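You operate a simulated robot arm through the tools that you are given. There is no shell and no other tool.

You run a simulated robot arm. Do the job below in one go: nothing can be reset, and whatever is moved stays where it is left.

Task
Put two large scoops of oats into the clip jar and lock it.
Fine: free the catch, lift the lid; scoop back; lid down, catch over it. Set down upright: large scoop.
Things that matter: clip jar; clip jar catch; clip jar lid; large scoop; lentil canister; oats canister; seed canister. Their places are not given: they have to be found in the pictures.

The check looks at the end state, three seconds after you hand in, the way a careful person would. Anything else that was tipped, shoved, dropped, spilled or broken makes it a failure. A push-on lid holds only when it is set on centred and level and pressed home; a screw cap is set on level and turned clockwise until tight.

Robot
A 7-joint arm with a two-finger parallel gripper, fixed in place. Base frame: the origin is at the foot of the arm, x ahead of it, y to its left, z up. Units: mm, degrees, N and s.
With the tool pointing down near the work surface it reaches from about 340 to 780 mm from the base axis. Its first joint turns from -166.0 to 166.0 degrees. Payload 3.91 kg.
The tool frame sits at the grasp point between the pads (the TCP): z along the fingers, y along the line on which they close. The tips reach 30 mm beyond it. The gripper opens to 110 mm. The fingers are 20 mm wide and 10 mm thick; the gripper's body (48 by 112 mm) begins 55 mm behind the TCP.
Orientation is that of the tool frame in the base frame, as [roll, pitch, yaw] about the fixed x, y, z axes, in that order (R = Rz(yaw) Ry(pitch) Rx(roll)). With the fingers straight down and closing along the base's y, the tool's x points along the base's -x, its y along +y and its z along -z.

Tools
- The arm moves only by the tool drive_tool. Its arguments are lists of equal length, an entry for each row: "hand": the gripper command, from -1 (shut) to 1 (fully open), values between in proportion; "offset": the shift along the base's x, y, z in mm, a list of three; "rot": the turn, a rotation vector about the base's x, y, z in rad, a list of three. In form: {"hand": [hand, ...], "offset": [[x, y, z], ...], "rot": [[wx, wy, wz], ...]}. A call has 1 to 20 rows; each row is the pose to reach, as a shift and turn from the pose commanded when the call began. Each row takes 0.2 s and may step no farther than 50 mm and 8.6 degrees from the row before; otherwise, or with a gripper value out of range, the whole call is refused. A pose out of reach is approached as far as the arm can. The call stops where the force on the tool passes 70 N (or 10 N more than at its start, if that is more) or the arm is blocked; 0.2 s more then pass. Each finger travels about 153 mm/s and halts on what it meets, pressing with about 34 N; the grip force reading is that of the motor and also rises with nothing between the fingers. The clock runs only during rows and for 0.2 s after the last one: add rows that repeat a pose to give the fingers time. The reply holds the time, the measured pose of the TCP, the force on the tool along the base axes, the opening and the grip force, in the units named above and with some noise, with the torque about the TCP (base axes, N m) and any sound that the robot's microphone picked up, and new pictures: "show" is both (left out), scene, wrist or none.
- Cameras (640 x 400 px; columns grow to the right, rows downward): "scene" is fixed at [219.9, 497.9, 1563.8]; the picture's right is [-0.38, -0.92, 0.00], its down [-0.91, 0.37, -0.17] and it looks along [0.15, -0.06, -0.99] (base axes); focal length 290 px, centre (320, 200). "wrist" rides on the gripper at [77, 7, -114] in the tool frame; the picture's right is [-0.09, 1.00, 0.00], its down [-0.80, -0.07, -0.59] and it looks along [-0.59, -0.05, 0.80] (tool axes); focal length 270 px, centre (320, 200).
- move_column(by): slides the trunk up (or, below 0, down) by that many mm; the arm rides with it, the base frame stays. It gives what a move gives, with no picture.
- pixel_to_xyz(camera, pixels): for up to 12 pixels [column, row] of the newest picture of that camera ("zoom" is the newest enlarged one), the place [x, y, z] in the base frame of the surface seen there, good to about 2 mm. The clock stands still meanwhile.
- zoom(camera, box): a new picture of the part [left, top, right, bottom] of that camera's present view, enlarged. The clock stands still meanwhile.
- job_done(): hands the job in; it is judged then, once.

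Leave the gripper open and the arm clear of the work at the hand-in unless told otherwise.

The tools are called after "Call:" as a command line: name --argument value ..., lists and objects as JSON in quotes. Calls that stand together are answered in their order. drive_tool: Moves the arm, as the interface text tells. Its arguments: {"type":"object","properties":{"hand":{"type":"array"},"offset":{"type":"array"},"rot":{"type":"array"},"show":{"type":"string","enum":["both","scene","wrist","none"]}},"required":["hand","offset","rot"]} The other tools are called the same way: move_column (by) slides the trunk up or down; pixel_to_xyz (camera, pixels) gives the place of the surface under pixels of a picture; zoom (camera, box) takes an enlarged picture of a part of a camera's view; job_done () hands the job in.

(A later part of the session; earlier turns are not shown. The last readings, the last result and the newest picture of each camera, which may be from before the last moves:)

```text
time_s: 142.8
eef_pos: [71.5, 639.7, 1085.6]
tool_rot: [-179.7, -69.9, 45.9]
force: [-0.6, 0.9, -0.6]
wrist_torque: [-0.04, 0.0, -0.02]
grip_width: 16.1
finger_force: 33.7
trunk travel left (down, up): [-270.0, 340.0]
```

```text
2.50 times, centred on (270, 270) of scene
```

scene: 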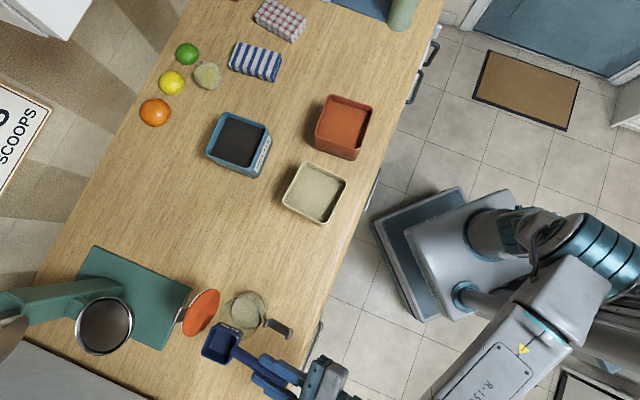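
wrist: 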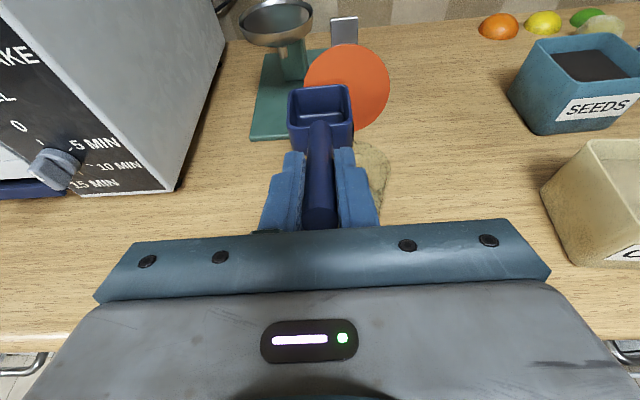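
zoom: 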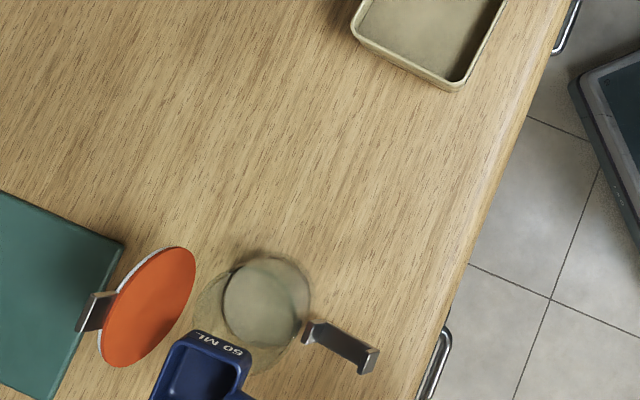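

The jar oats sit at z≈917.5 (about 50 mL), the canister dropped to ≈956.5, and the bench is clean. I'll return for the second scoop.

Call:
drive_tool --hand '[-0.9, -0.9, -0.9, -0.9, -0.9, -0.9, -0.9, -0.9, -0.9, -0.9, -0.9]' --offset '[[-5, -20, 6], [-10, -42, 12], [-13.6, -56, 17], [14.9, -82.2, 12.8], [43.4, -108.3, 8.5], [71.9, -134.5, 4.3], [100.4, -160.6, 0.1], [128.9, -186.8, -4.2], [157.4, -212.9, -8.4], [185.9, -239, -12.6], [185.9, -239, -12.6]]' --rot '[[0, 0, 0], [0, 0, 0], [0, 0, 0], [0, 0, -0.011], [0, 0, -0.022], [0, 0, -0.033], [0, 0, -0.044], [0, 0, -0.055], [0, 0, -0.066], [0, 0, -0.077], [0, 0, -0.077]]' --show "none"

Call:
drive_tool --hand '[-0.9, -0.9, -0.9, -0.9, -0.9, -0.9, -0.9]' --offset '[[5, 5, 5], [10, 10, 9], [15, 15, 13], [20, 20, 16], [26, 25, 17], [31, 30, 17.6], [31, 30, 17.6]]' --rot '[[-0.087, 0.098, 0], [-0.174, 0.196, 0], [-0.26, 0.294, 0], [-0.347, 0.392, 0], [-0.434, 0.49, 0], [-0.5205, 0.588, 0], [-0.5205, 0.588, 0]]'

Call:
zoom --camera "wrist" --box '[250, 20, 400, 180]'

```text
time_s: 145.2
eef_pos: [257.9, 398.2, 1073.8]
tool_rot: [-179.2, -69.8, 41.2]
force: [-0.2, 0.5, -0.3]
wrist_torque: [-0.05, 0.01, 0.0]
grip_width: 15.9
finger_force: 33.8
trunk travel left (down, up): [-270.0, 340.0]
```

```text
time_s: 146.8
eef_pos: [287.5, 431.0, 1092.4]
tool_rot: [-179.8, -24.8, 41.4]
force: [0.1, 0.8, -0.7]
wrist_torque: [-0.03, 0.02, 0.0]
grip_width: 16.3
finger_force: 34.6
trunk travel left (down, up): [-270.0, 340.0]
```

scene: 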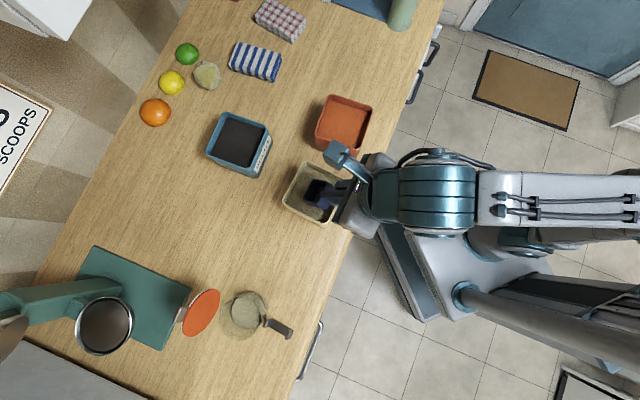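
wrist: 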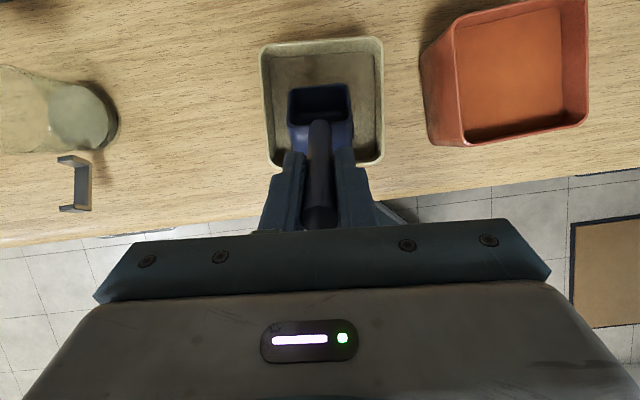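

```text
2.50 times, centred on (325, 100) of wrist
```

zoom: 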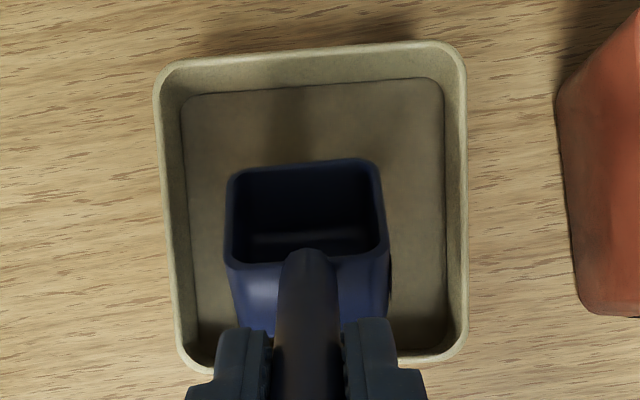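

Aligned as before. I'll plunge to depth.

Call:
drive_tool --hand '[-0.9, -0.9, -0.9, -0.9, -0.9, -0.9, -0.9, -0.9]' --offset '[[0.5, 0.2, -10], [1, 0.3, -20], [1, 0.3, -30], [1, 0.3, -40], [1, 0.3, -50], [1, 0.3, -58], [1, 0.3, -63], [1, 0.3, -63]]' --rot '[[0, 0, 0], [0, 0, 0], [0, 0, 0], [0, 0, 0], [0, 0, 0], [0, 0, 0], [0, 0, 0], [0, 0, 0]]' --show "wrist"

```text
time_s: 148.6
eef_pos: [290.3, 430.9, 1030.8]
tool_rot: [-179.7, -25.0, 41.3]
force: [-0.1, -0.1, -0.1]
wrist_torque: [0.01, 0.0, 0.01]
grip_width: 16.1
finger_force: 33.8
trunk travel left (down, up): [-270.0, 340.0]
```

wrist: 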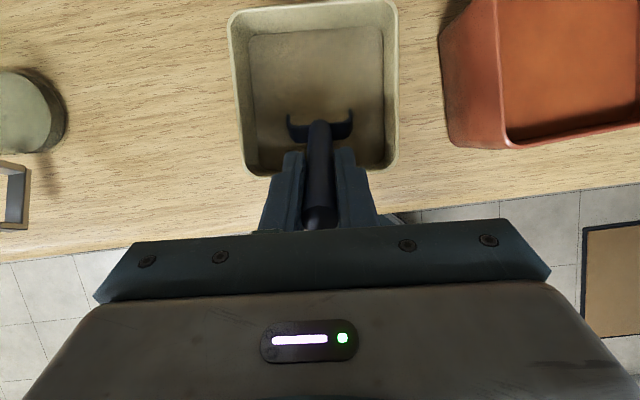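

Now the forward sweep with levelling, a few mm deeper than the first time because the surface is lower.

Call:
drive_tool --hand '[-0.9, -0.9, -0.9, -0.9, -0.9, -0.9, -0.9, -0.9, -0.9]' --offset '[[-0.7, -0.6, -3.4], [-1.3, -1.2, -6.8], [-0.8, -0.7, -9.6], [-0.4, -0.3, -12.5], [0, 0, -15.6], [0.4, 0.3, -18.7], [-0.5, -0.5, -22], [-1.4, -1.3, -25.4], [-1.4, -1.3, -25.4]]' --rot '[[0.029, -0.0327, 0], [0.0579, -0.0654, 0], [0.0868, -0.098, 0], [0.1157, -0.1307, 0], [0.1447, -0.1634, 0], [0.1736, -0.1961, 0], [0.2025, -0.2288, 0], [0.2314, -0.2615, 0], [0.2314, -0.2615, 0]]'

Call:
zoom --camera "wrist" --box '[250, 20, 400, 180]'

Call:
zoom --camera "scene" --box '[270, 150, 370, 235]'

```text
time_s: 150.6
eef_pos: [288.8, 429.5, 1004.8]
tool_rot: [-179.5, -45.2, 41.2]
force: [2.0, 4.3, 15.9]
wrist_torque: [0.56, -0.5, -0.05]
grip_width: 16.3
finger_force: 34.3
trunk travel left (down, up): [-270.0, 340.0]
```

scene: 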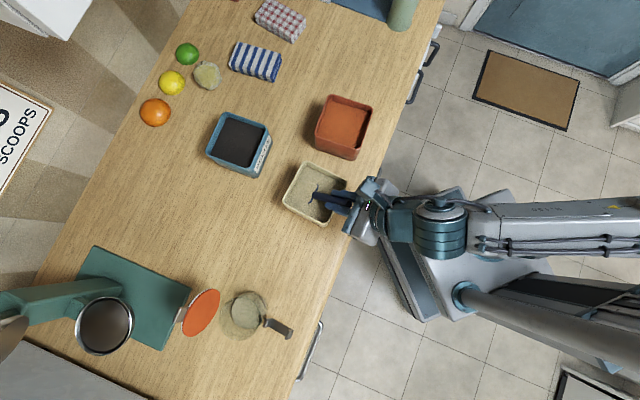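
wrist: 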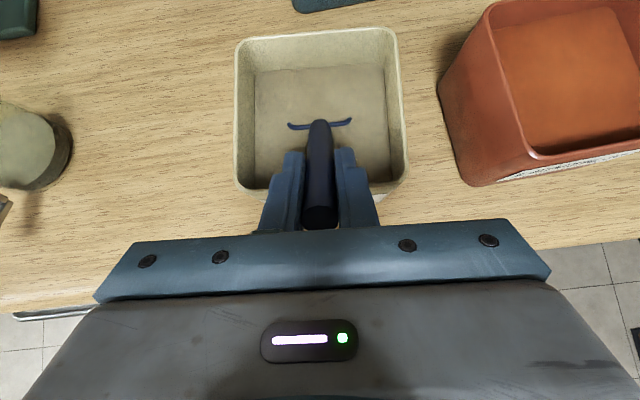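

```text
2.50 times, centred on (325, 100) of wrist
```

zoom: 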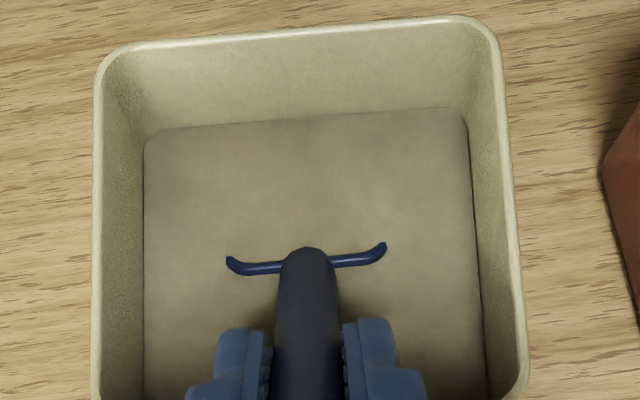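

```text
4.71 times, centred on (320, 192) of scene
```

zoom: 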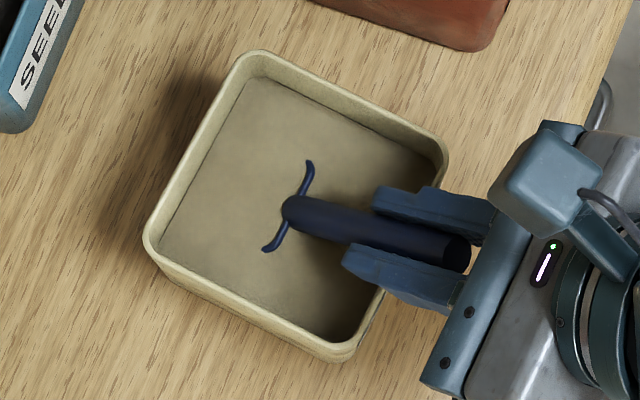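

The 16 N upward force means the cup has reached the canister floor, or the fingers the rim, so that's deep enough. I'll ease up 2 mm and then level out while rising, as before.

Call:
drive_tool --hand '[-0.9, -0.9, -0.9, -0.9, -0.9, -0.9, -0.9, -0.9, -0.9, -0.9, -0.9]' --offset '[[0, 0, 1.8], [0, 0, 1.8], [-1.8, -1.6, 3.4], [-4.5, -4, 4.9], [-6.8, -6, 6.1], [-8.8, -7.8, 7.3], [-10.6, -9.4, 7.7], [-12.1, -10.7, 8.2], [-13.4, -11.9, 9], [-14.6, -12.9, 9.7], [-14.6, -12.9, 9.7]]' --rot '[[0, 0, 0], [0, 0, 0], [0.0371, -0.0419, 0], [0.0833, -0.0941, 0], [0.118, -0.1333, 0], [0.1528, -0.1726, 0], [0.1874, -0.2117, 0], [0.2222, -0.251, 0], [0.2569, -0.2902, 0], [0.2916, -0.3294, 0], [0.2916, -0.3294, 0]]'

Call:
zoom --camera "wrist" --box '[250, 50, 400, 210]'

Call:
zoom --camera "scene" --box '[270, 150, 370, 235]'

```text
time_s: 153.0
eef_pos: [272.9, 416.1, 1013.9]
tool_rot: [-179.4, -70.2, 41.1]
force: [0.7, -0.9, -0.7]
wrist_torque: [-0.04, 0.04, 0.0]
grip_width: 16.1
finger_force: 33.7
trunk travel left (down, up): [-270.0, 340.0]
```

scene: 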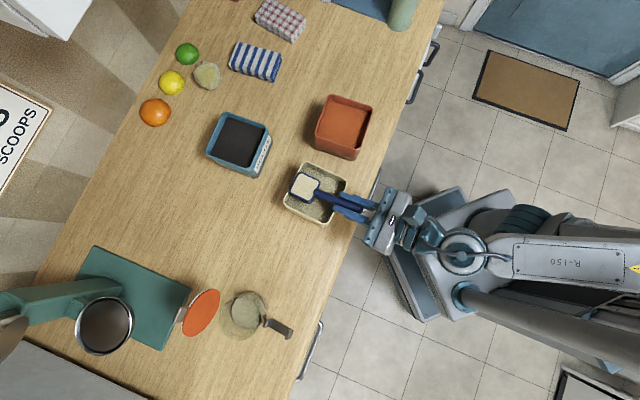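
wrist: 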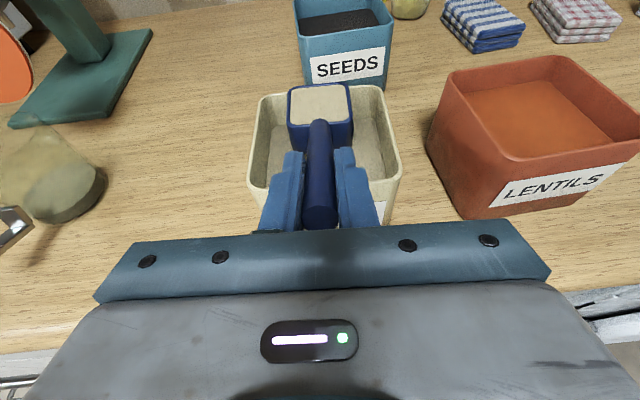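

```text
2.50 times, centred on (325, 130) of wrist
```

zoom: 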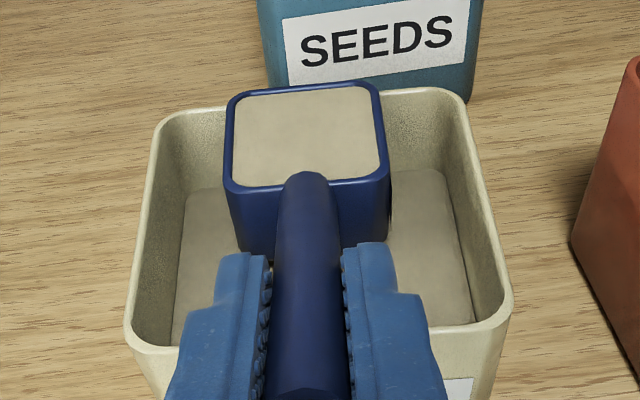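

```text
4.71 times, centred on (320, 192) of scene
```

zoom: 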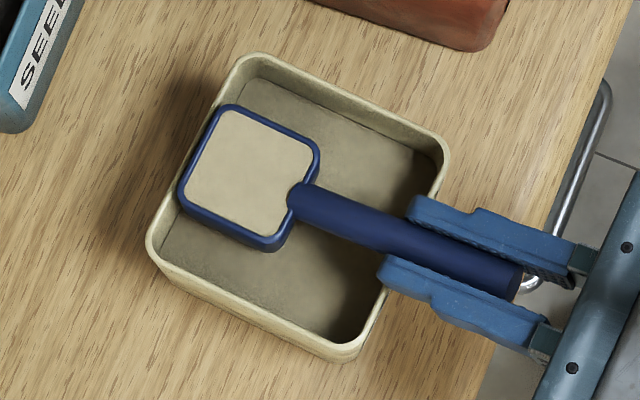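

Full again. I'll raise it straight up and carry it to the jar as before.

Call:
drive_tool --hand '[-0.9, -0.9, -0.9, -0.9, -0.9, -0.9, -0.9, -0.9, -0.9, -0.9, -0.9]' --offset '[[0, 0, 4], [0, 0, 10], [0, 0, 18], [0, 0, 28], [0, 0, 39], [0, 0, 50], [0, 0, 61], [0, 0, 72], [0, 0, 82], [0, 0, 88], [0, 0, 88]]' --rot '[[0, 0, 0], [0, 0, 0], [0, 0, 0], [0, 0, 0], [0, 0, 0], [0, 0, 0], [0, 0, 0], [0, 0, 0], [0, 0, 0], [0, 0, 0], [0, 0, 0]]' --show "none"

Call:
drive_tool --hand '[-0.9, -0.9, -0.9, -0.9, -0.9, -0.9, -0.9, -0.9, -0.9, -0.9, -0.9, -0.9, -0.9, -0.9, -0.9, -0.9, -0.9]' --offset '[[-4, 3, 0], [-13, 10, 0], [-26, 20, 0], [-43, 33, 0], [-60, 47, 0], [-77, 60, 0], [-94, 73, 0], [-111, 87, 0], [-128, 100, 0], [-145, 114, 0], [-163, 127, 0], [-180, 140, 0], [-195, 152, 0], [-205, 160, 0], [-212, 165, 0], [-215, 168, 0], [-215, 168, 0]]' --rot '[[0, 0, 0.001], [0, 0, 0.004], [0, 0, 0.008], [0, 0, 0.014], [0, 0, 0.02], [0, 0, 0.026], [0, 0, 0.032], [0, 0, 0.038], [0, 0, 0.045], [0, 0, 0.051], [0, 0, 0.057], [0, 0, 0.063], [0, 0, 0.068], [0, 0, 0.072], [0, 0, 0.075], [0, 0, 0.077], [0, 0, 0.077]]'

Call:
zoom --camera "wrist" --box '[200, 30, 440, 240]'

```text
time_s: 155.4
eef_pos: [274.4, 417.6, 1101.3]
tool_rot: [-179.3, -70.2, 41.1]
force: [0.6, -0.5, -0.9]
wrist_torque: [-0.05, 0.03, -0.02]
grip_width: 16.1
finger_force: 34.1
trunk travel left (down, up): [-270.0, 340.0]
```

```text
time_s: 159.0
eef_pos: [59.1, 586.1, 1100.5]
tool_rot: [-179.3, -70.2, 45.5]
force: [-0.4, -0.3, -0.1]
wrist_torque: [-0.09, 0.05, -0.02]
grip_width: 16.1
finger_force: 34.2
trunk travel left (down, up): [-270.0, 340.0]
```

scene: 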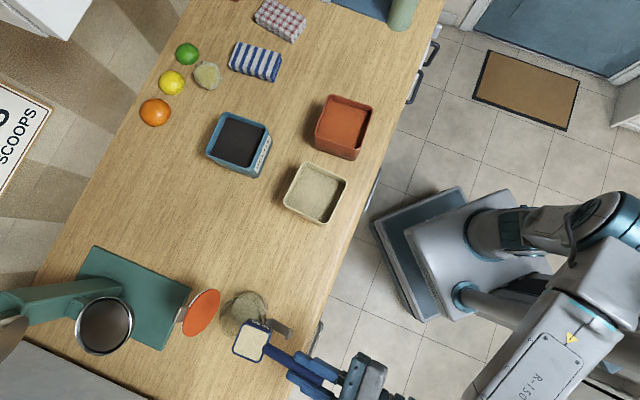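
wrist: 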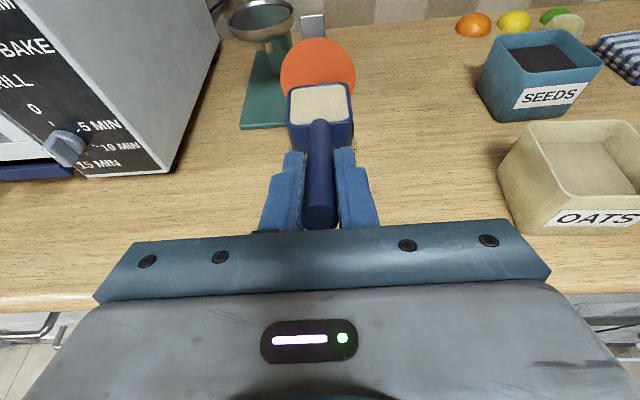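

```text
1.90 times, centred on (320, 135) of wrist
```

zoom: 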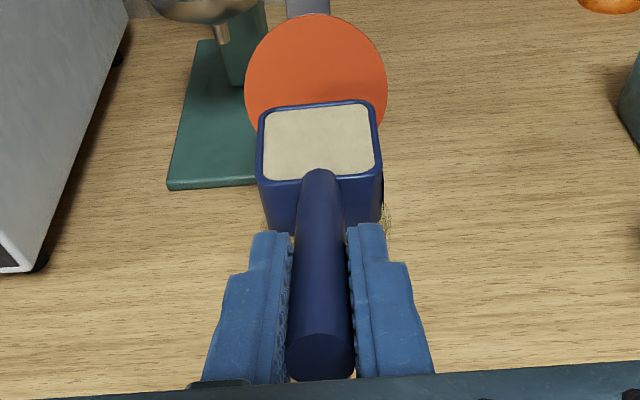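

Level and full at the jar. I'll move the cup over the mouth to the same start pose.

Call:
drive_tool --hand '[-0.9, -0.9, -0.9, -0.9, -0.9, -0.9, -0.9, -0.9, -0.9, -0.9]' --offset '[[1, 4, -2], [3, 12, -6], [5, 21, -13], [7.5, 31, -21], [10, 40, -29], [11.8, 47, -37], [12.8, 51.5, -43], [13.3, 53.6, -47], [13.5, 54.5, -50.5], [13.5, 54.5, -50.5]]' --rot '[[0, 0, 0], [0, 0, 0], [0, 0, 0], [0, 0, 0], [0, 0, 0], [0, 0, 0], [0, 0, 0], [0, 0, 0], [0, 0, 0], [0, 0, 0]]'

Call:
zoom --camera "scene" --box '[180, 270, 310, 360]'

```text
time_s: 161.2
eef_pos: [71.9, 638.8, 1050.2]
tool_rot: [-179.3, -70.2, 45.6]
force: [0.3, 0.2, -1.3]
wrist_torque: [-0.05, 0.03, -0.03]
grip_width: 16.0
finger_force: 33.9
trunk travel left (down, up): [-270.0, 340.0]
```

scene: 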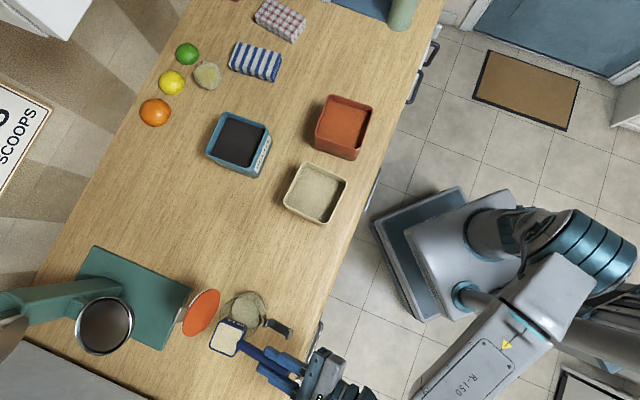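
wrist: 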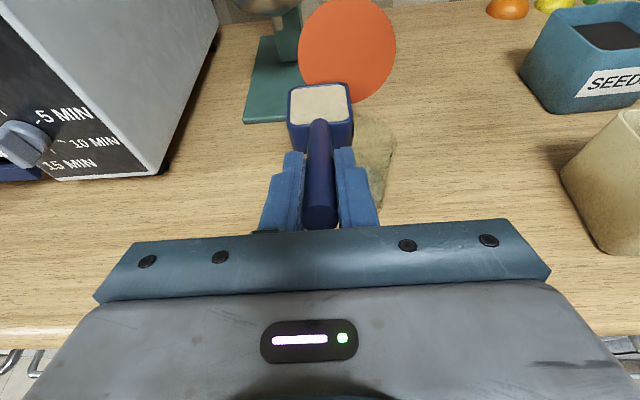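

```text
4.44 times, centred on (245, 315) of scene
```

zoom: 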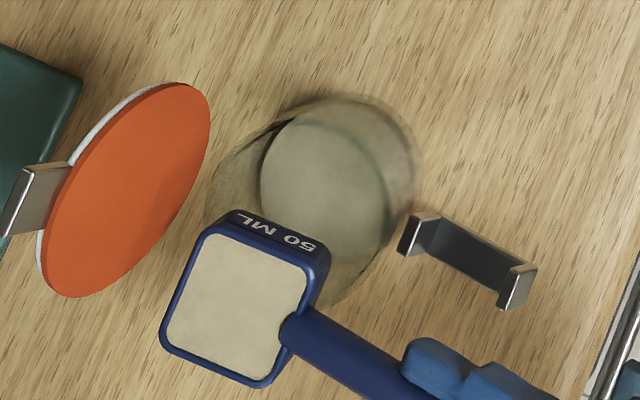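

The same pose as the first pour. Rolling slowly to 60°.

Call:
drive_tool --hand '[-0.9, -0.9, -0.9, -0.9, -0.9, -0.9, -0.9, -0.9, -0.9, -0.9, -0.9, -0.9, -0.9]' --offset '[[1.5, -1.4, 2.0], [3.1, -3, 3.5], [4.8, -4.7, 4.6], [6.6, -6.4, 5.2], [8.4, -8.3, 5.4], [10.4, -10.2, 5.1], [12.4, -12.2, 4.4], [14.5, -14.2, 3.2], [16.5, -16.3, 1.6], [18.6, -18.3, -0.5], [20.7, -20.3, -2.9], [22.7, -22.4, -5.8], [22.7, -22.4, -5.8]]' --rot '[[0.0612, 0.0622, 0], [0.1223, 0.1244, 0], [0.1835, 0.1867, 0], [0.2447, 0.2489, 0], [0.3058, 0.3111, 0], [0.367, 0.3733, 0], [0.4282, 0.4356, 0], [0.4894, 0.4977, 0], [0.5506, 0.56, 0], [0.6118, 0.6222, 0], [0.6729, 0.6844, 0], [0.7341, 0.7467, 0], [0.7341, 0.7467, 0]]'

Call:
zoom --camera "scene" --box '[180, 270, 310, 360]'

```text
time_s: 164.0
eef_pos: [93.9, 616.9, 1043.9]
tool_rot: [-100.3, -28.0, -21.9]
force: [0.1, 0.6, 0.3]
wrist_torque: [-0.04, 0.01, -0.01]
grip_width: 16.3
finger_force: 34.1
trunk travel left (down, up): [-270.0, 340.0]
```

scene: 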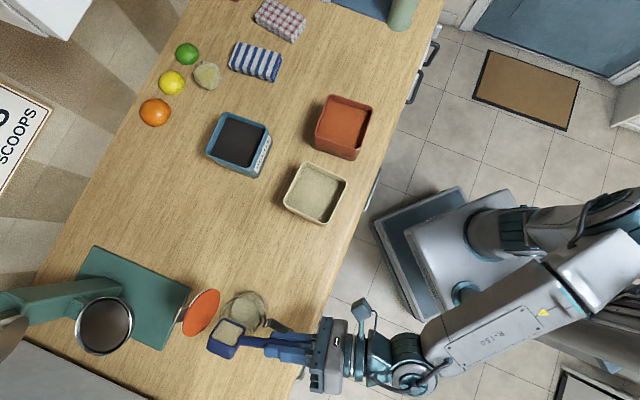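
wrist: 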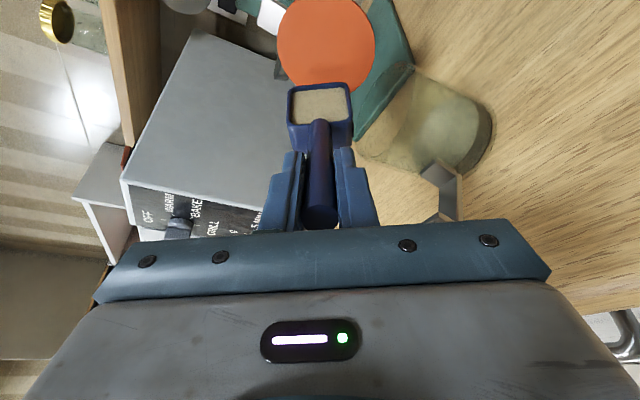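

```text
4.44 times, centred on (245, 315) of scene
```

zoom: 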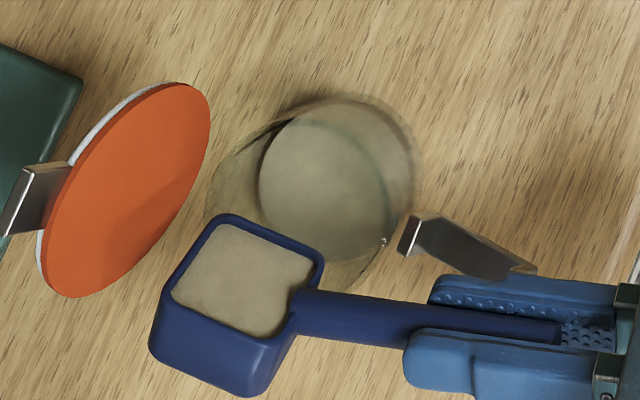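

Flowing into the jar. Completing the roll to 105°.

Call:
drive_tool --hand '[-0.9, -0.9, -0.9, -0.9, -0.9, -0.9, -0.9, -0.9, -0.9, -0.9, -0.9, -0.9]' --offset '[[2, -2, -3.2], [4, -3.9, -6], [5.8, -5.7, -8.7], [7.7, -7.6, -12.3], [9.3, -9.2, -16.2], [11, -10.8, -19.9], [12.5, -12.3, -22], [13.8, -13.6, -24.2], [15, -14.7, -26.5], [15, -14.7, -26.5], [15, -14.7, -26.5], [15, -14.7, -26.5]]' --rot '[[0.0612, 0.0622, 0], [0.1223, 0.1244, 0], [0.1835, 0.1867, 0], [0.2447, 0.2489, 0], [0.3058, 0.3111, 0], [0.367, 0.3733, 0], [0.4282, 0.4356, 0], [0.4894, 0.4977, 0], [0.5506, 0.56, 0], [0.5506, 0.56, 0], [0.5506, 0.56, 0], [0.5506, 0.56, 0]]'

Call:
zoom --camera "wrist" --box '[200, 30, 440, 240]'

Call:
zoom --camera "scene" --box '[180, 270, 310, 360]'

```text
time_s: 166.6
eef_pos: [111.6, 601.5, 1018.5]
tool_rot: [-84.2, 14.0, -24.0]
force: [-0.5, 0.3, 0.0]
wrist_torque: [-0.05, 0.01, -0.01]
grip_width: 16.1
finger_force: 34.2
trunk travel left (down, up): [-270.0, 340.0]
```

scene: 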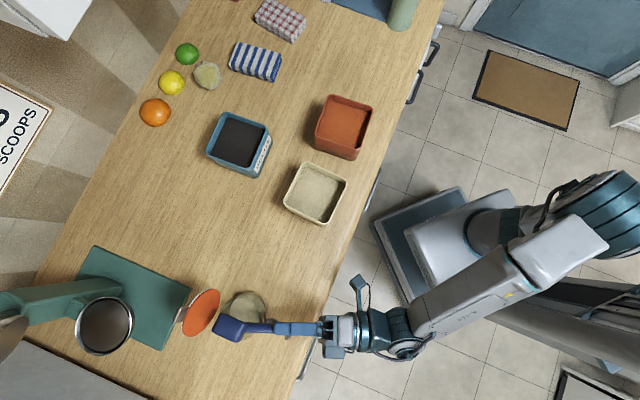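
wrist: 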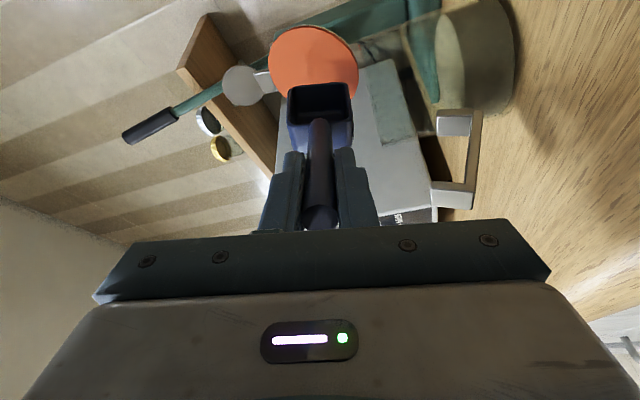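

```text
1.90 times, centred on (320, 135) of wrist
```

zoom: 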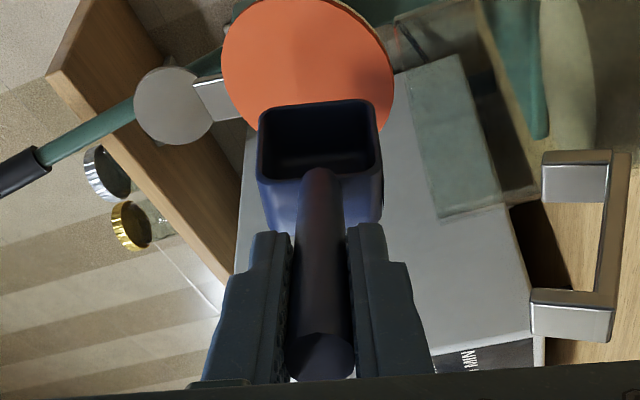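

```text
4.44 times, centred on (245, 315) of scene
```

zoom: 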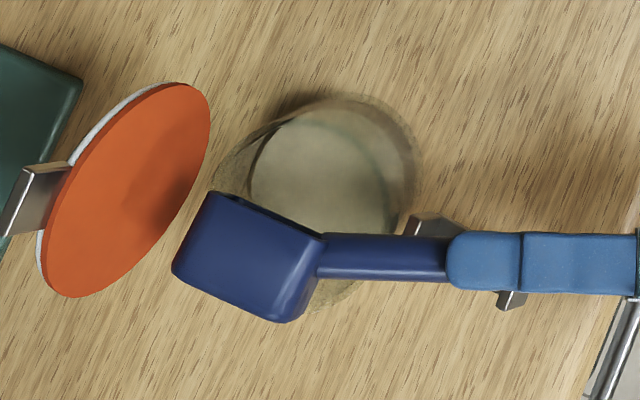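

Empty again, and both scoops are in the jar. I'll roll back to level while rising.

Call:
drive_tool --hand '[-0.9, -0.9, -0.9, -0.9, -0.9, -0.9, -0.9, -0.9, -0.9, -0.9, -0.9, -0.9, -0.9, -0.9, -0.9]' --offset '[[0, 0, 12], [-1, 1, 24], [-3, 3, 36], [-6, 6, 46], [-10, 9, 54], [-14, 13, 60], [-18, 17, 64], [-22, 21, 66], [-26, 25, 68], [-30, 28, 70], [-33, 31, 70], [-36, 33, 70], [-38, 34.5, 70], [-39.5, 35.4, 70], [-39.5, 35.4, 70]]' --rot '[[-0.0918, -0.0933, 0], [-0.1835, -0.1867, 0], [-0.2753, -0.28, 0], [-0.3671, -0.3733, 0], [-0.4588, -0.4667, 0], [-0.5506, -0.56, 0], [-0.6424, -0.6533, 0], [-0.7341, -0.7467, 0], [-0.8259, -0.84, 0], [-0.9177, -0.9333, 0], [-1.0095, -1.0267, 0], [-1.1012, -1.12, 0], [-1.193, -1.2133, 0], [-1.2848, -1.3067, 0], [-1.2848, -1.3067, 0]]'

Call:
pixel_to_xyz --camera "scene" --pixels '[[247, 310], [250, 308], [240, 305], [318, 190], [312, 205], [222, 340], [228, 350], [235, 360]]'

Call:
zoom --camera "wrist" --box '[200, 30, 440, 240]'

```text
time_s: 169.8
eef_pos: [71.3, 636.5, 1088.5]
tool_rot: [-179.6, -70.1, 45.8]
force: [-0.2, 0.2, -1.0]
wrist_torque: [-0.08, 0.01, -0.01]
grip_width: 16.0
finger_force: 33.6
trunk travel left (down, up): [-270.0, 340.0]
```

scene: 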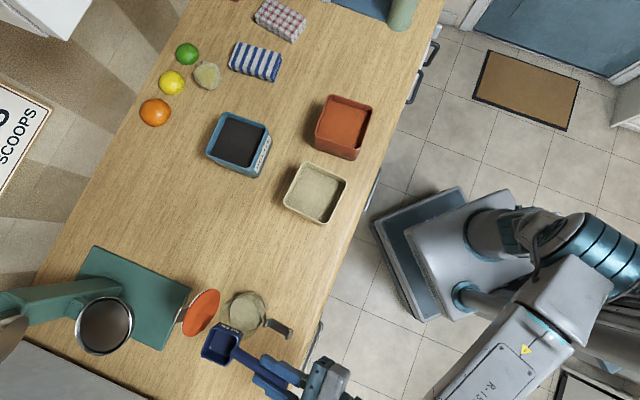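
wrist: 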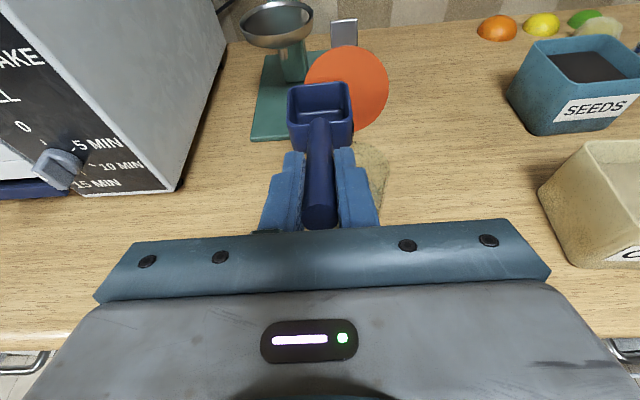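

```text
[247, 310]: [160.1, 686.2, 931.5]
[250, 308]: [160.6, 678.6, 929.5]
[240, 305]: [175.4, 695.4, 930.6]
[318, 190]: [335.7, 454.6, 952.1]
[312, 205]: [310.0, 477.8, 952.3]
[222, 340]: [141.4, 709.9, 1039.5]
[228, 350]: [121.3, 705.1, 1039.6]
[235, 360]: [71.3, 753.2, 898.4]
```

```text
1.90 times, centred on (320, 135) of wrist
```

zoom: 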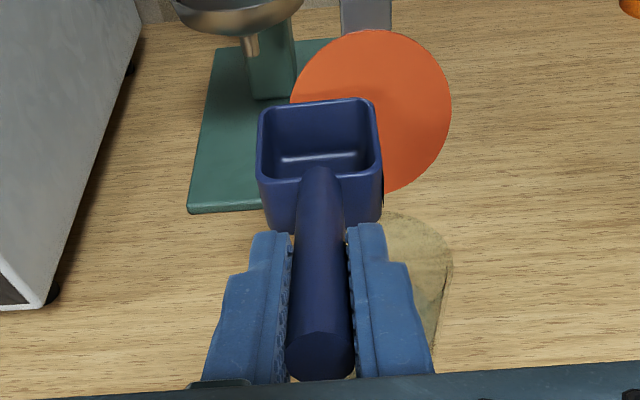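

The jar oats are at z≈930.5, so the second 50 mL is in. I'll check the scoop's tilt in the grip before setting it down at its original place.

Call:
pixel_to_xyz --camera "zoom" --pixels '[[262, 112], [264, 108], [372, 103], [369, 101], [261, 178], [263, 182], [378, 172], [376, 175], [320, 100], [290, 181], [355, 178]]'

```text
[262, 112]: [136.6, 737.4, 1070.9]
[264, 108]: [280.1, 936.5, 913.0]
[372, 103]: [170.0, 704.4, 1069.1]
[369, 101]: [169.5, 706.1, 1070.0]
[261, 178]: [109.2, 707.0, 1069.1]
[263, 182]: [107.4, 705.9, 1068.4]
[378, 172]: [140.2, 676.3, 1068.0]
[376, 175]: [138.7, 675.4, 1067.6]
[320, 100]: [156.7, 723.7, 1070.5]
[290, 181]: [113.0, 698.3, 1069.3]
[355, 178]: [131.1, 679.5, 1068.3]
```

The scoop has tipped about 2° nose-up in the grip, so I'll compensate by pitching the tool 2.2° down. I'll move back from the jar and over to hover above the scoop's original spot (cup centre at (289,613)).

Call:
drive_tool --hand '[-0.9, -0.9, -0.9, -0.9, -0.9, -0.9, -0.9, -0.9, -0.9, -0.9, -0.9]' --offset '[[-4, -18, 5], [-9, -38, 9], [-13, -52, 12], [14, -57.6, 8], [42, -63.3, 2], [70, -69, -5], [98, -74.6, -13], [126, -80.3, -22], [145, -84.5, -29], [151.3, -85.8, -33.5], [151.3, -85.8, -33.5]]' --rot '[[0, 0, 0], [0, 0, 0], [0, 0, 0], [-0.005, 0.005, -0.005], [-0.01, 0.01, -0.01], [-0.014, 0.014, -0.014], [-0.018, 0.018, -0.018], [-0.022, 0.022, -0.022], [-0.025, 0.025, -0.025], [-0.0268, 0.0275, -0.026], [-0.0268, 0.0275, -0.026]]'

Call:
zoom --camera "wrist" --box '[200, 30, 440, 240]'

Call:
pixel_to_xyz --camera "zoom" --pixels '[[262, 112], [372, 103], [261, 178], [378, 172], [320, 100], [290, 181], [355, 178]]'

```text
time_s: 172.2
eef_pos: [222.4, 550.7, 1052.9]
tool_rot: [-179.3, -67.9, 43.9]
force: [-0.3, -0.5, -0.5]
wrist_torque: [-0.02, 0.01, -0.01]
grip_width: 16.2
finger_force: 34.4
trunk travel left (down, up): [-270.0, 340.0]
```

scene: 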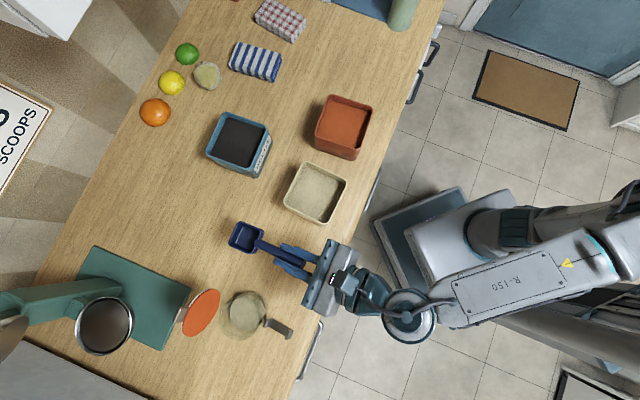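
wrist: 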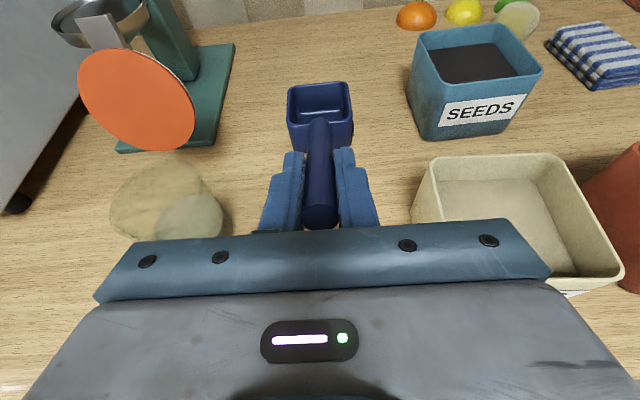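

```text
1.90 times, centred on (320, 135) of wrist
```

zoom: 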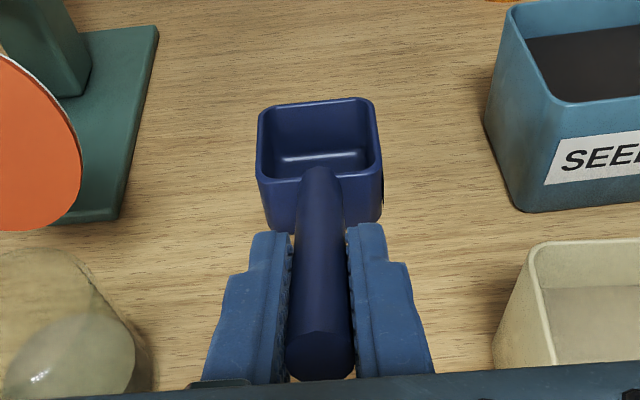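

```text
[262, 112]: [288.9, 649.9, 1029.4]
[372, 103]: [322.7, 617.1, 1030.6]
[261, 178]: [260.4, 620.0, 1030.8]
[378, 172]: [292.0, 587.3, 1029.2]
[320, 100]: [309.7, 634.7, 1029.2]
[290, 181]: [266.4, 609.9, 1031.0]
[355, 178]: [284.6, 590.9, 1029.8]
```

Level now. I'll shift slightly and lower to just above the bench.

Call:
drive_tool --hand '[-0.9, -0.9, -0.9, -0.9, -0.9, -0.9, -0.9, -0.9]' --offset '[[-1, -3, -15], [-2, -5.8, -32], [-2, -5.8, -49], [-2, -5.8, -66], [-2, -5.8, -80], [-2, -5.8, -88], [-2, -5.8, -93], [-2, -5.8, -93]]' --rot '[[0, 0, 0], [0, 0, 0], [0, 0, 0], [0, 0, 0], [0, 0, 0], [0, 0, 0], [0, 0, 0], [0, 0, 0]]'

Call:
zoom --camera "wrist" --box '[200, 30, 440, 240]'

```text
time_s: 174.0
eef_pos: [220.3, 546.8, 962.3]
tool_rot: [-179.3, -67.9, 44.0]
force: [0.2, 0.1, -1.2]
wrist_torque: [-0.04, 0.03, -0.01]
grip_width: 16.2
finger_force: 34.1
trunk travel left (down, up): [-270.0, 340.0]
```

scene: 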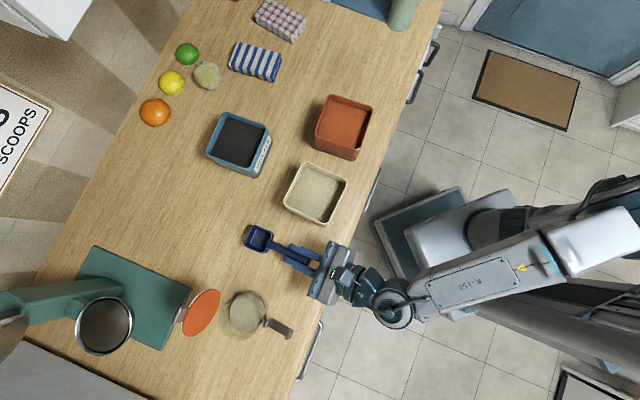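
wrist: 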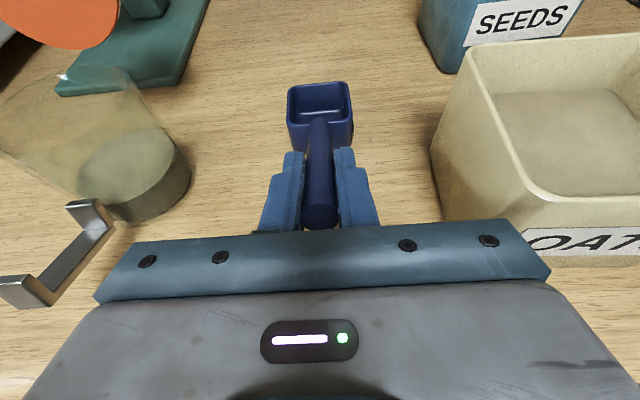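

```text
1.90 times, centred on (320, 135) of wrist
```

zoom: 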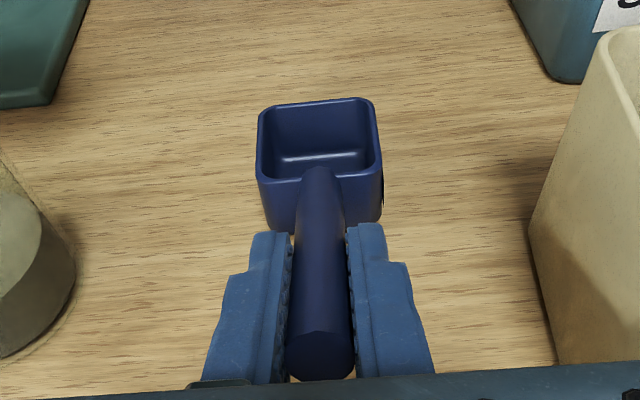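

About 6–7 mm to go. I'll lower in fine steps until contact is felt.

Call:
drive_tool --hand '[-0.9, -0.9, -0.9, -0.9, -0.9, -0.9]' --offset '[[0, 0, -1.5], [0, 0, -3], [0, 0, -4.5], [0, 0, -5.5], [0, 0, -6], [0, 0, -6]]' --rot '[[0, 0, 0], [0, 0, 0], [0, 0, 0], [0, 0, 0], [0, 0, 0], [0, 0, 0]]' --show "none"

```text
time_s: 175.4
eef_pos: [219.7, 546.8, 955.8]
tool_rot: [-179.3, -68.0, 43.9]
force: [1.1, 2.2, 2.8]
wrist_torque: [0.35, -0.26, 0.13]
grip_width: 16.0
finger_force: 33.7
trunk travel left (down, up): [-270.0, 340.0]
```

Contact at +2.8 N: the scoop is on the bench. I'll open gently and check.

Call:
drive_tool --hand '[-0.8, -0.7, -0.6, -0.45, -0.3, -0.3]' --offset '[[0, 0, 0], [0, 0, 0], [0, 0, 0], [0, 0, 0], [0, 0, 0], [0, 0, 0]]' --rot '[[0, 0, 0], [0, 0, 0], [0, 0, 0], [0, 0, 0], [0, 0, 0], [0, 0, 0]]' --show "wrist"

Call:
zoom --camera "wrist" --box '[200, 30, 440, 240]'

```text
time_s: 176.8
eef_pos: [219.8, 545.5, 956.3]
tool_rot: [-179.3, -67.9, 43.9]
force: [-0.5, 0.3, -0.4]
wrist_torque: [0.02, 0.01, 0.02]
grip_width: 38.3
finger_force: 0.2
trunk travel left (down, up): [-270.0, 340.0]
```

wrist: 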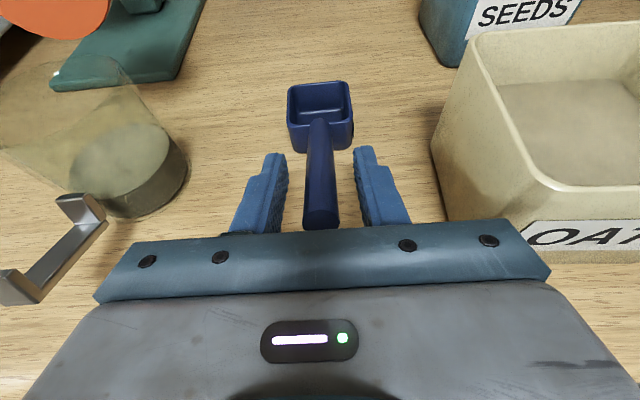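

```text
1.90 times, centred on (320, 135) of wrist
```

zoom: 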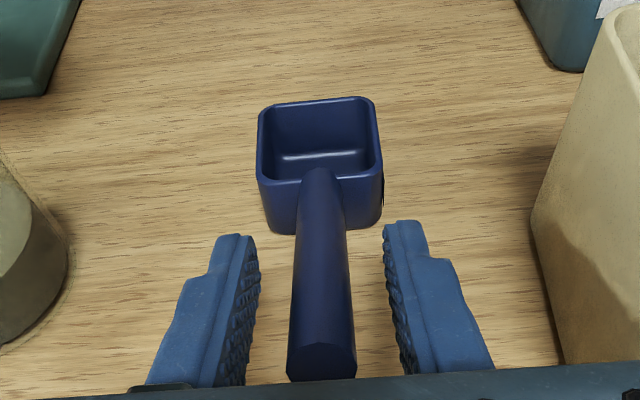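

Released; the scoop stands upright in its original place. I'll back out along the tool axis and rise.

Call:
drive_tool --hand '[-0.3, -0.3, -0.3, -0.3, -0.3, -0.3, -0.3, -0.3, -0.3]' --offset '[[-8, -8, 4.5], [-18, -17.5, 10], [-30, -29, 17], [-42, -40.5, 24], [-54, -52, 31], [-66, -62, 55], [-75, -65, 85], [-82, -65, 115], [-82, -65, 115]]' --rot '[[0, 0, 0], [0, 0, 0], [0, 0, 0], [0, 0, 0], [0, 0, 0], [0, 0, 0], [0, 0, 0], [0, 0, 0], [0, 0, 0]]'

Call:
zoom --camera "scene" --box '[180, 200, 320, 350]'

Call:
pixel_to_xyz --camera "scene" --pixels '[[258, 240], [264, 230], [247, 238], [300, 258], [203, 310], [188, 318], [184, 322], [213, 298], [197, 325], [270, 325], [287, 332]]'

```text
time_s: 178.8
eef_pos: [137.4, 481.2, 1071.3]
tool_rot: [-179.3, -68.0, 44.0]
force: [0.9, -0.3, 0.2]
wrist_torque: [-0.02, -0.05, -0.03]
grip_width: 38.5
finger_force: 0.0
trunk travel left (down, up): [-270.0, 340.0]
```

scene: 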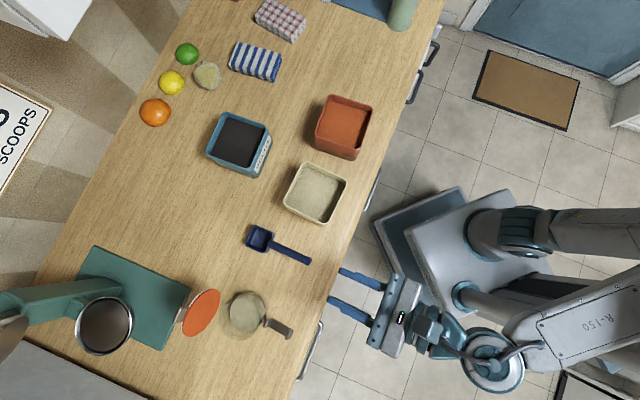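
wrist: 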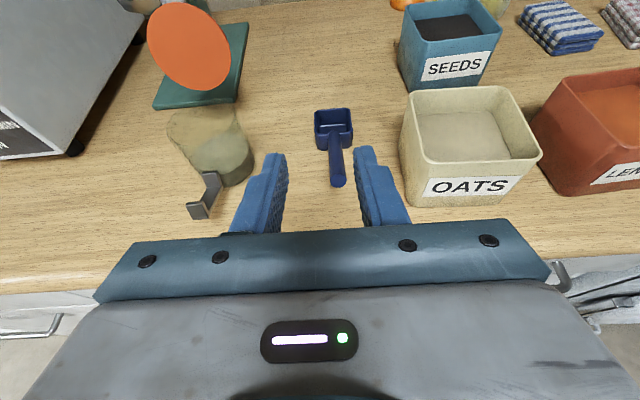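

```text
2.67 times, centred on (250, 275) of scene
```

zoom: 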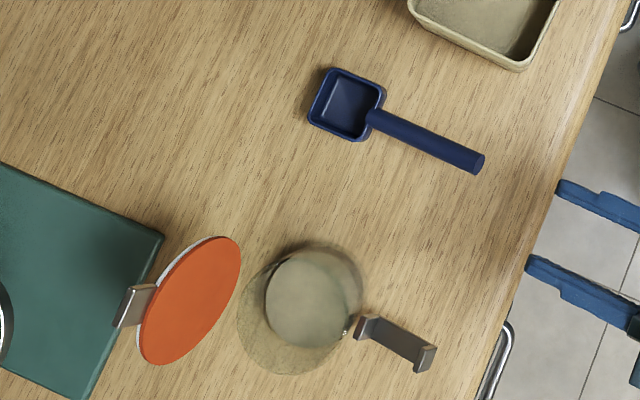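

```text
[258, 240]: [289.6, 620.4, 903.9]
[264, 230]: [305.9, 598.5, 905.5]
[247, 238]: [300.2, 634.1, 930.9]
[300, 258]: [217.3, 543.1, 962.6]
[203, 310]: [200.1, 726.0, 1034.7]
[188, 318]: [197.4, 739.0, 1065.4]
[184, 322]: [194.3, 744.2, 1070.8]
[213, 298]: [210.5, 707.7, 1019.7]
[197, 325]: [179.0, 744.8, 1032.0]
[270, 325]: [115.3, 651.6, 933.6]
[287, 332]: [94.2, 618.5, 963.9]
```

The scoop is back where it started. Next, close the lid. I'll raise the trunk 130 mm and move in front of the jar to measure the open lid and tab.

Call:
move_column --by 130

Call:
drive_tool --hand '[-0.2, -0.2, -0.2, -0.2, -0.2, -0.2]' --offset '[[-19, 27, -10], [-38, 54, -20], [-57, 81, -32], [-77, 109, -45], [-77, 109, -45], [-77, 109, -45]]' --rot '[[0, 0, 0.006], [0, 0, 0.012], [0, 0, 0.018], [0, 0, 0.025], [0, 0, 0.025], [0, 0, 0.025]]'

Call:
zoom --camera "wrist" --box '[220, 0, 420, 240]'

```text
time_s: 180.4
eef_pos: [137.3, 482.1, 1201.2]
tool_rot: [-179.2, -68.0, 43.9]
force: [-0.2, -0.4, -0.5]
wrist_torque: [0.0, 0.0, 0.01]
grip_width: 38.3
finger_force: 0.0
trunk travel left (down, up): [-400.0, 210.0]
```

```text
time_s: 181.8
eef_pos: [58.3, 590.7, 1156.6]
tool_rot: [-179.3, -68.0, 45.2]
force: [0.4, 0.1, 0.0]
wrist_torque: [-0.01, -0.02, 0.02]
grip_width: 44.0
finger_force: 0.1
trunk travel left (down, up): [-400.0, 210.0]
```

scene: 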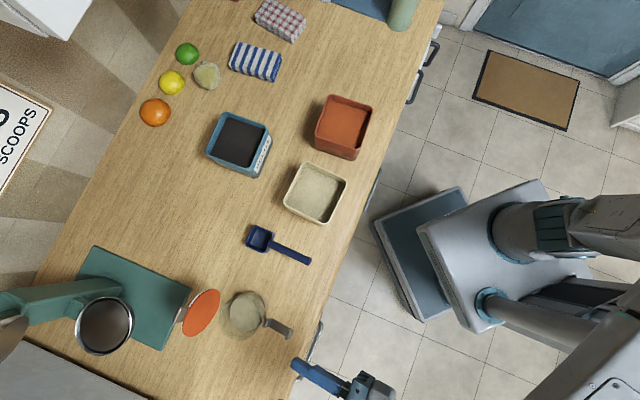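
wrist: 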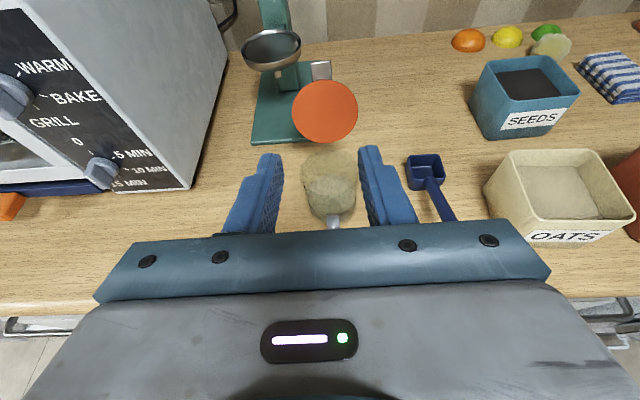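

```text
1.67 times, centred on (320, 120) of wrist
```

zoom: 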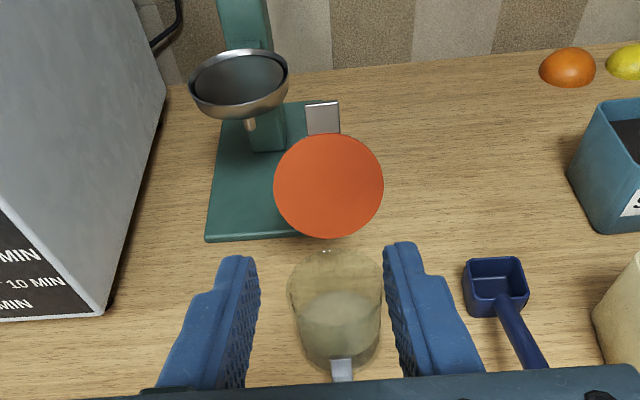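

Call:
zoom --camera "wrist" --box '[285, 50, 365, 150]'

Call:
pixel_to_xyz --camera "zoom" --pixels '[[255, 52], [330, 52], [260, 105], [325, 105], [295, 75], [300, 140], [300, 200], [300, 260], [300, 330], [180, 220], [425, 215], [295, 48]]'

```text
4.00 times, centred on (325, 100) of wrist
```

zoom: 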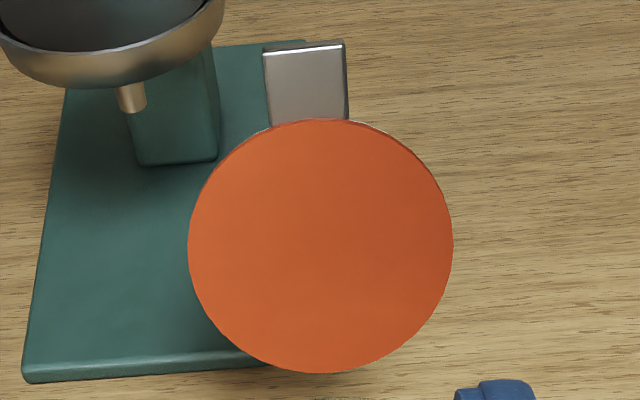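

```text
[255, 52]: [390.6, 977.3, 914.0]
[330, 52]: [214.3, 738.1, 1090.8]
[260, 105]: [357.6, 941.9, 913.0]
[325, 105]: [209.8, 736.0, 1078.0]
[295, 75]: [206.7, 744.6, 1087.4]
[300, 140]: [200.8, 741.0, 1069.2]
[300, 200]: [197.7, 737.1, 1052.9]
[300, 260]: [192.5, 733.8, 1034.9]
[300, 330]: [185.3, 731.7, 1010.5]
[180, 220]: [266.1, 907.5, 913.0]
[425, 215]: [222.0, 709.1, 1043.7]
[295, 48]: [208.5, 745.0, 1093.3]
```

I'll check the green stand behind the lid for clearance before reaching there.

Call:
pixel_to_xyz --camera "scene" --pixels '[[186, 285], [160, 270], [120, 300], [103, 325], [170, 335], [130, 310], [125, 290], [60, 300], [100, 250], [160, 345], [80, 330], [125, 330]]'

```text
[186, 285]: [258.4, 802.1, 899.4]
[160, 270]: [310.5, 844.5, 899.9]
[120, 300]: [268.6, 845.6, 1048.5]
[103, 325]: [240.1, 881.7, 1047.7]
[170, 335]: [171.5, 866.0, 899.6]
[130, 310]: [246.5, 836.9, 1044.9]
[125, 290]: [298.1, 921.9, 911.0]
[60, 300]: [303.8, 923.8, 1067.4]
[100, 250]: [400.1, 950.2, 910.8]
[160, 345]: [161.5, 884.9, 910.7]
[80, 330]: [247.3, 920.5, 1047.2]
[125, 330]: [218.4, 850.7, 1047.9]
```

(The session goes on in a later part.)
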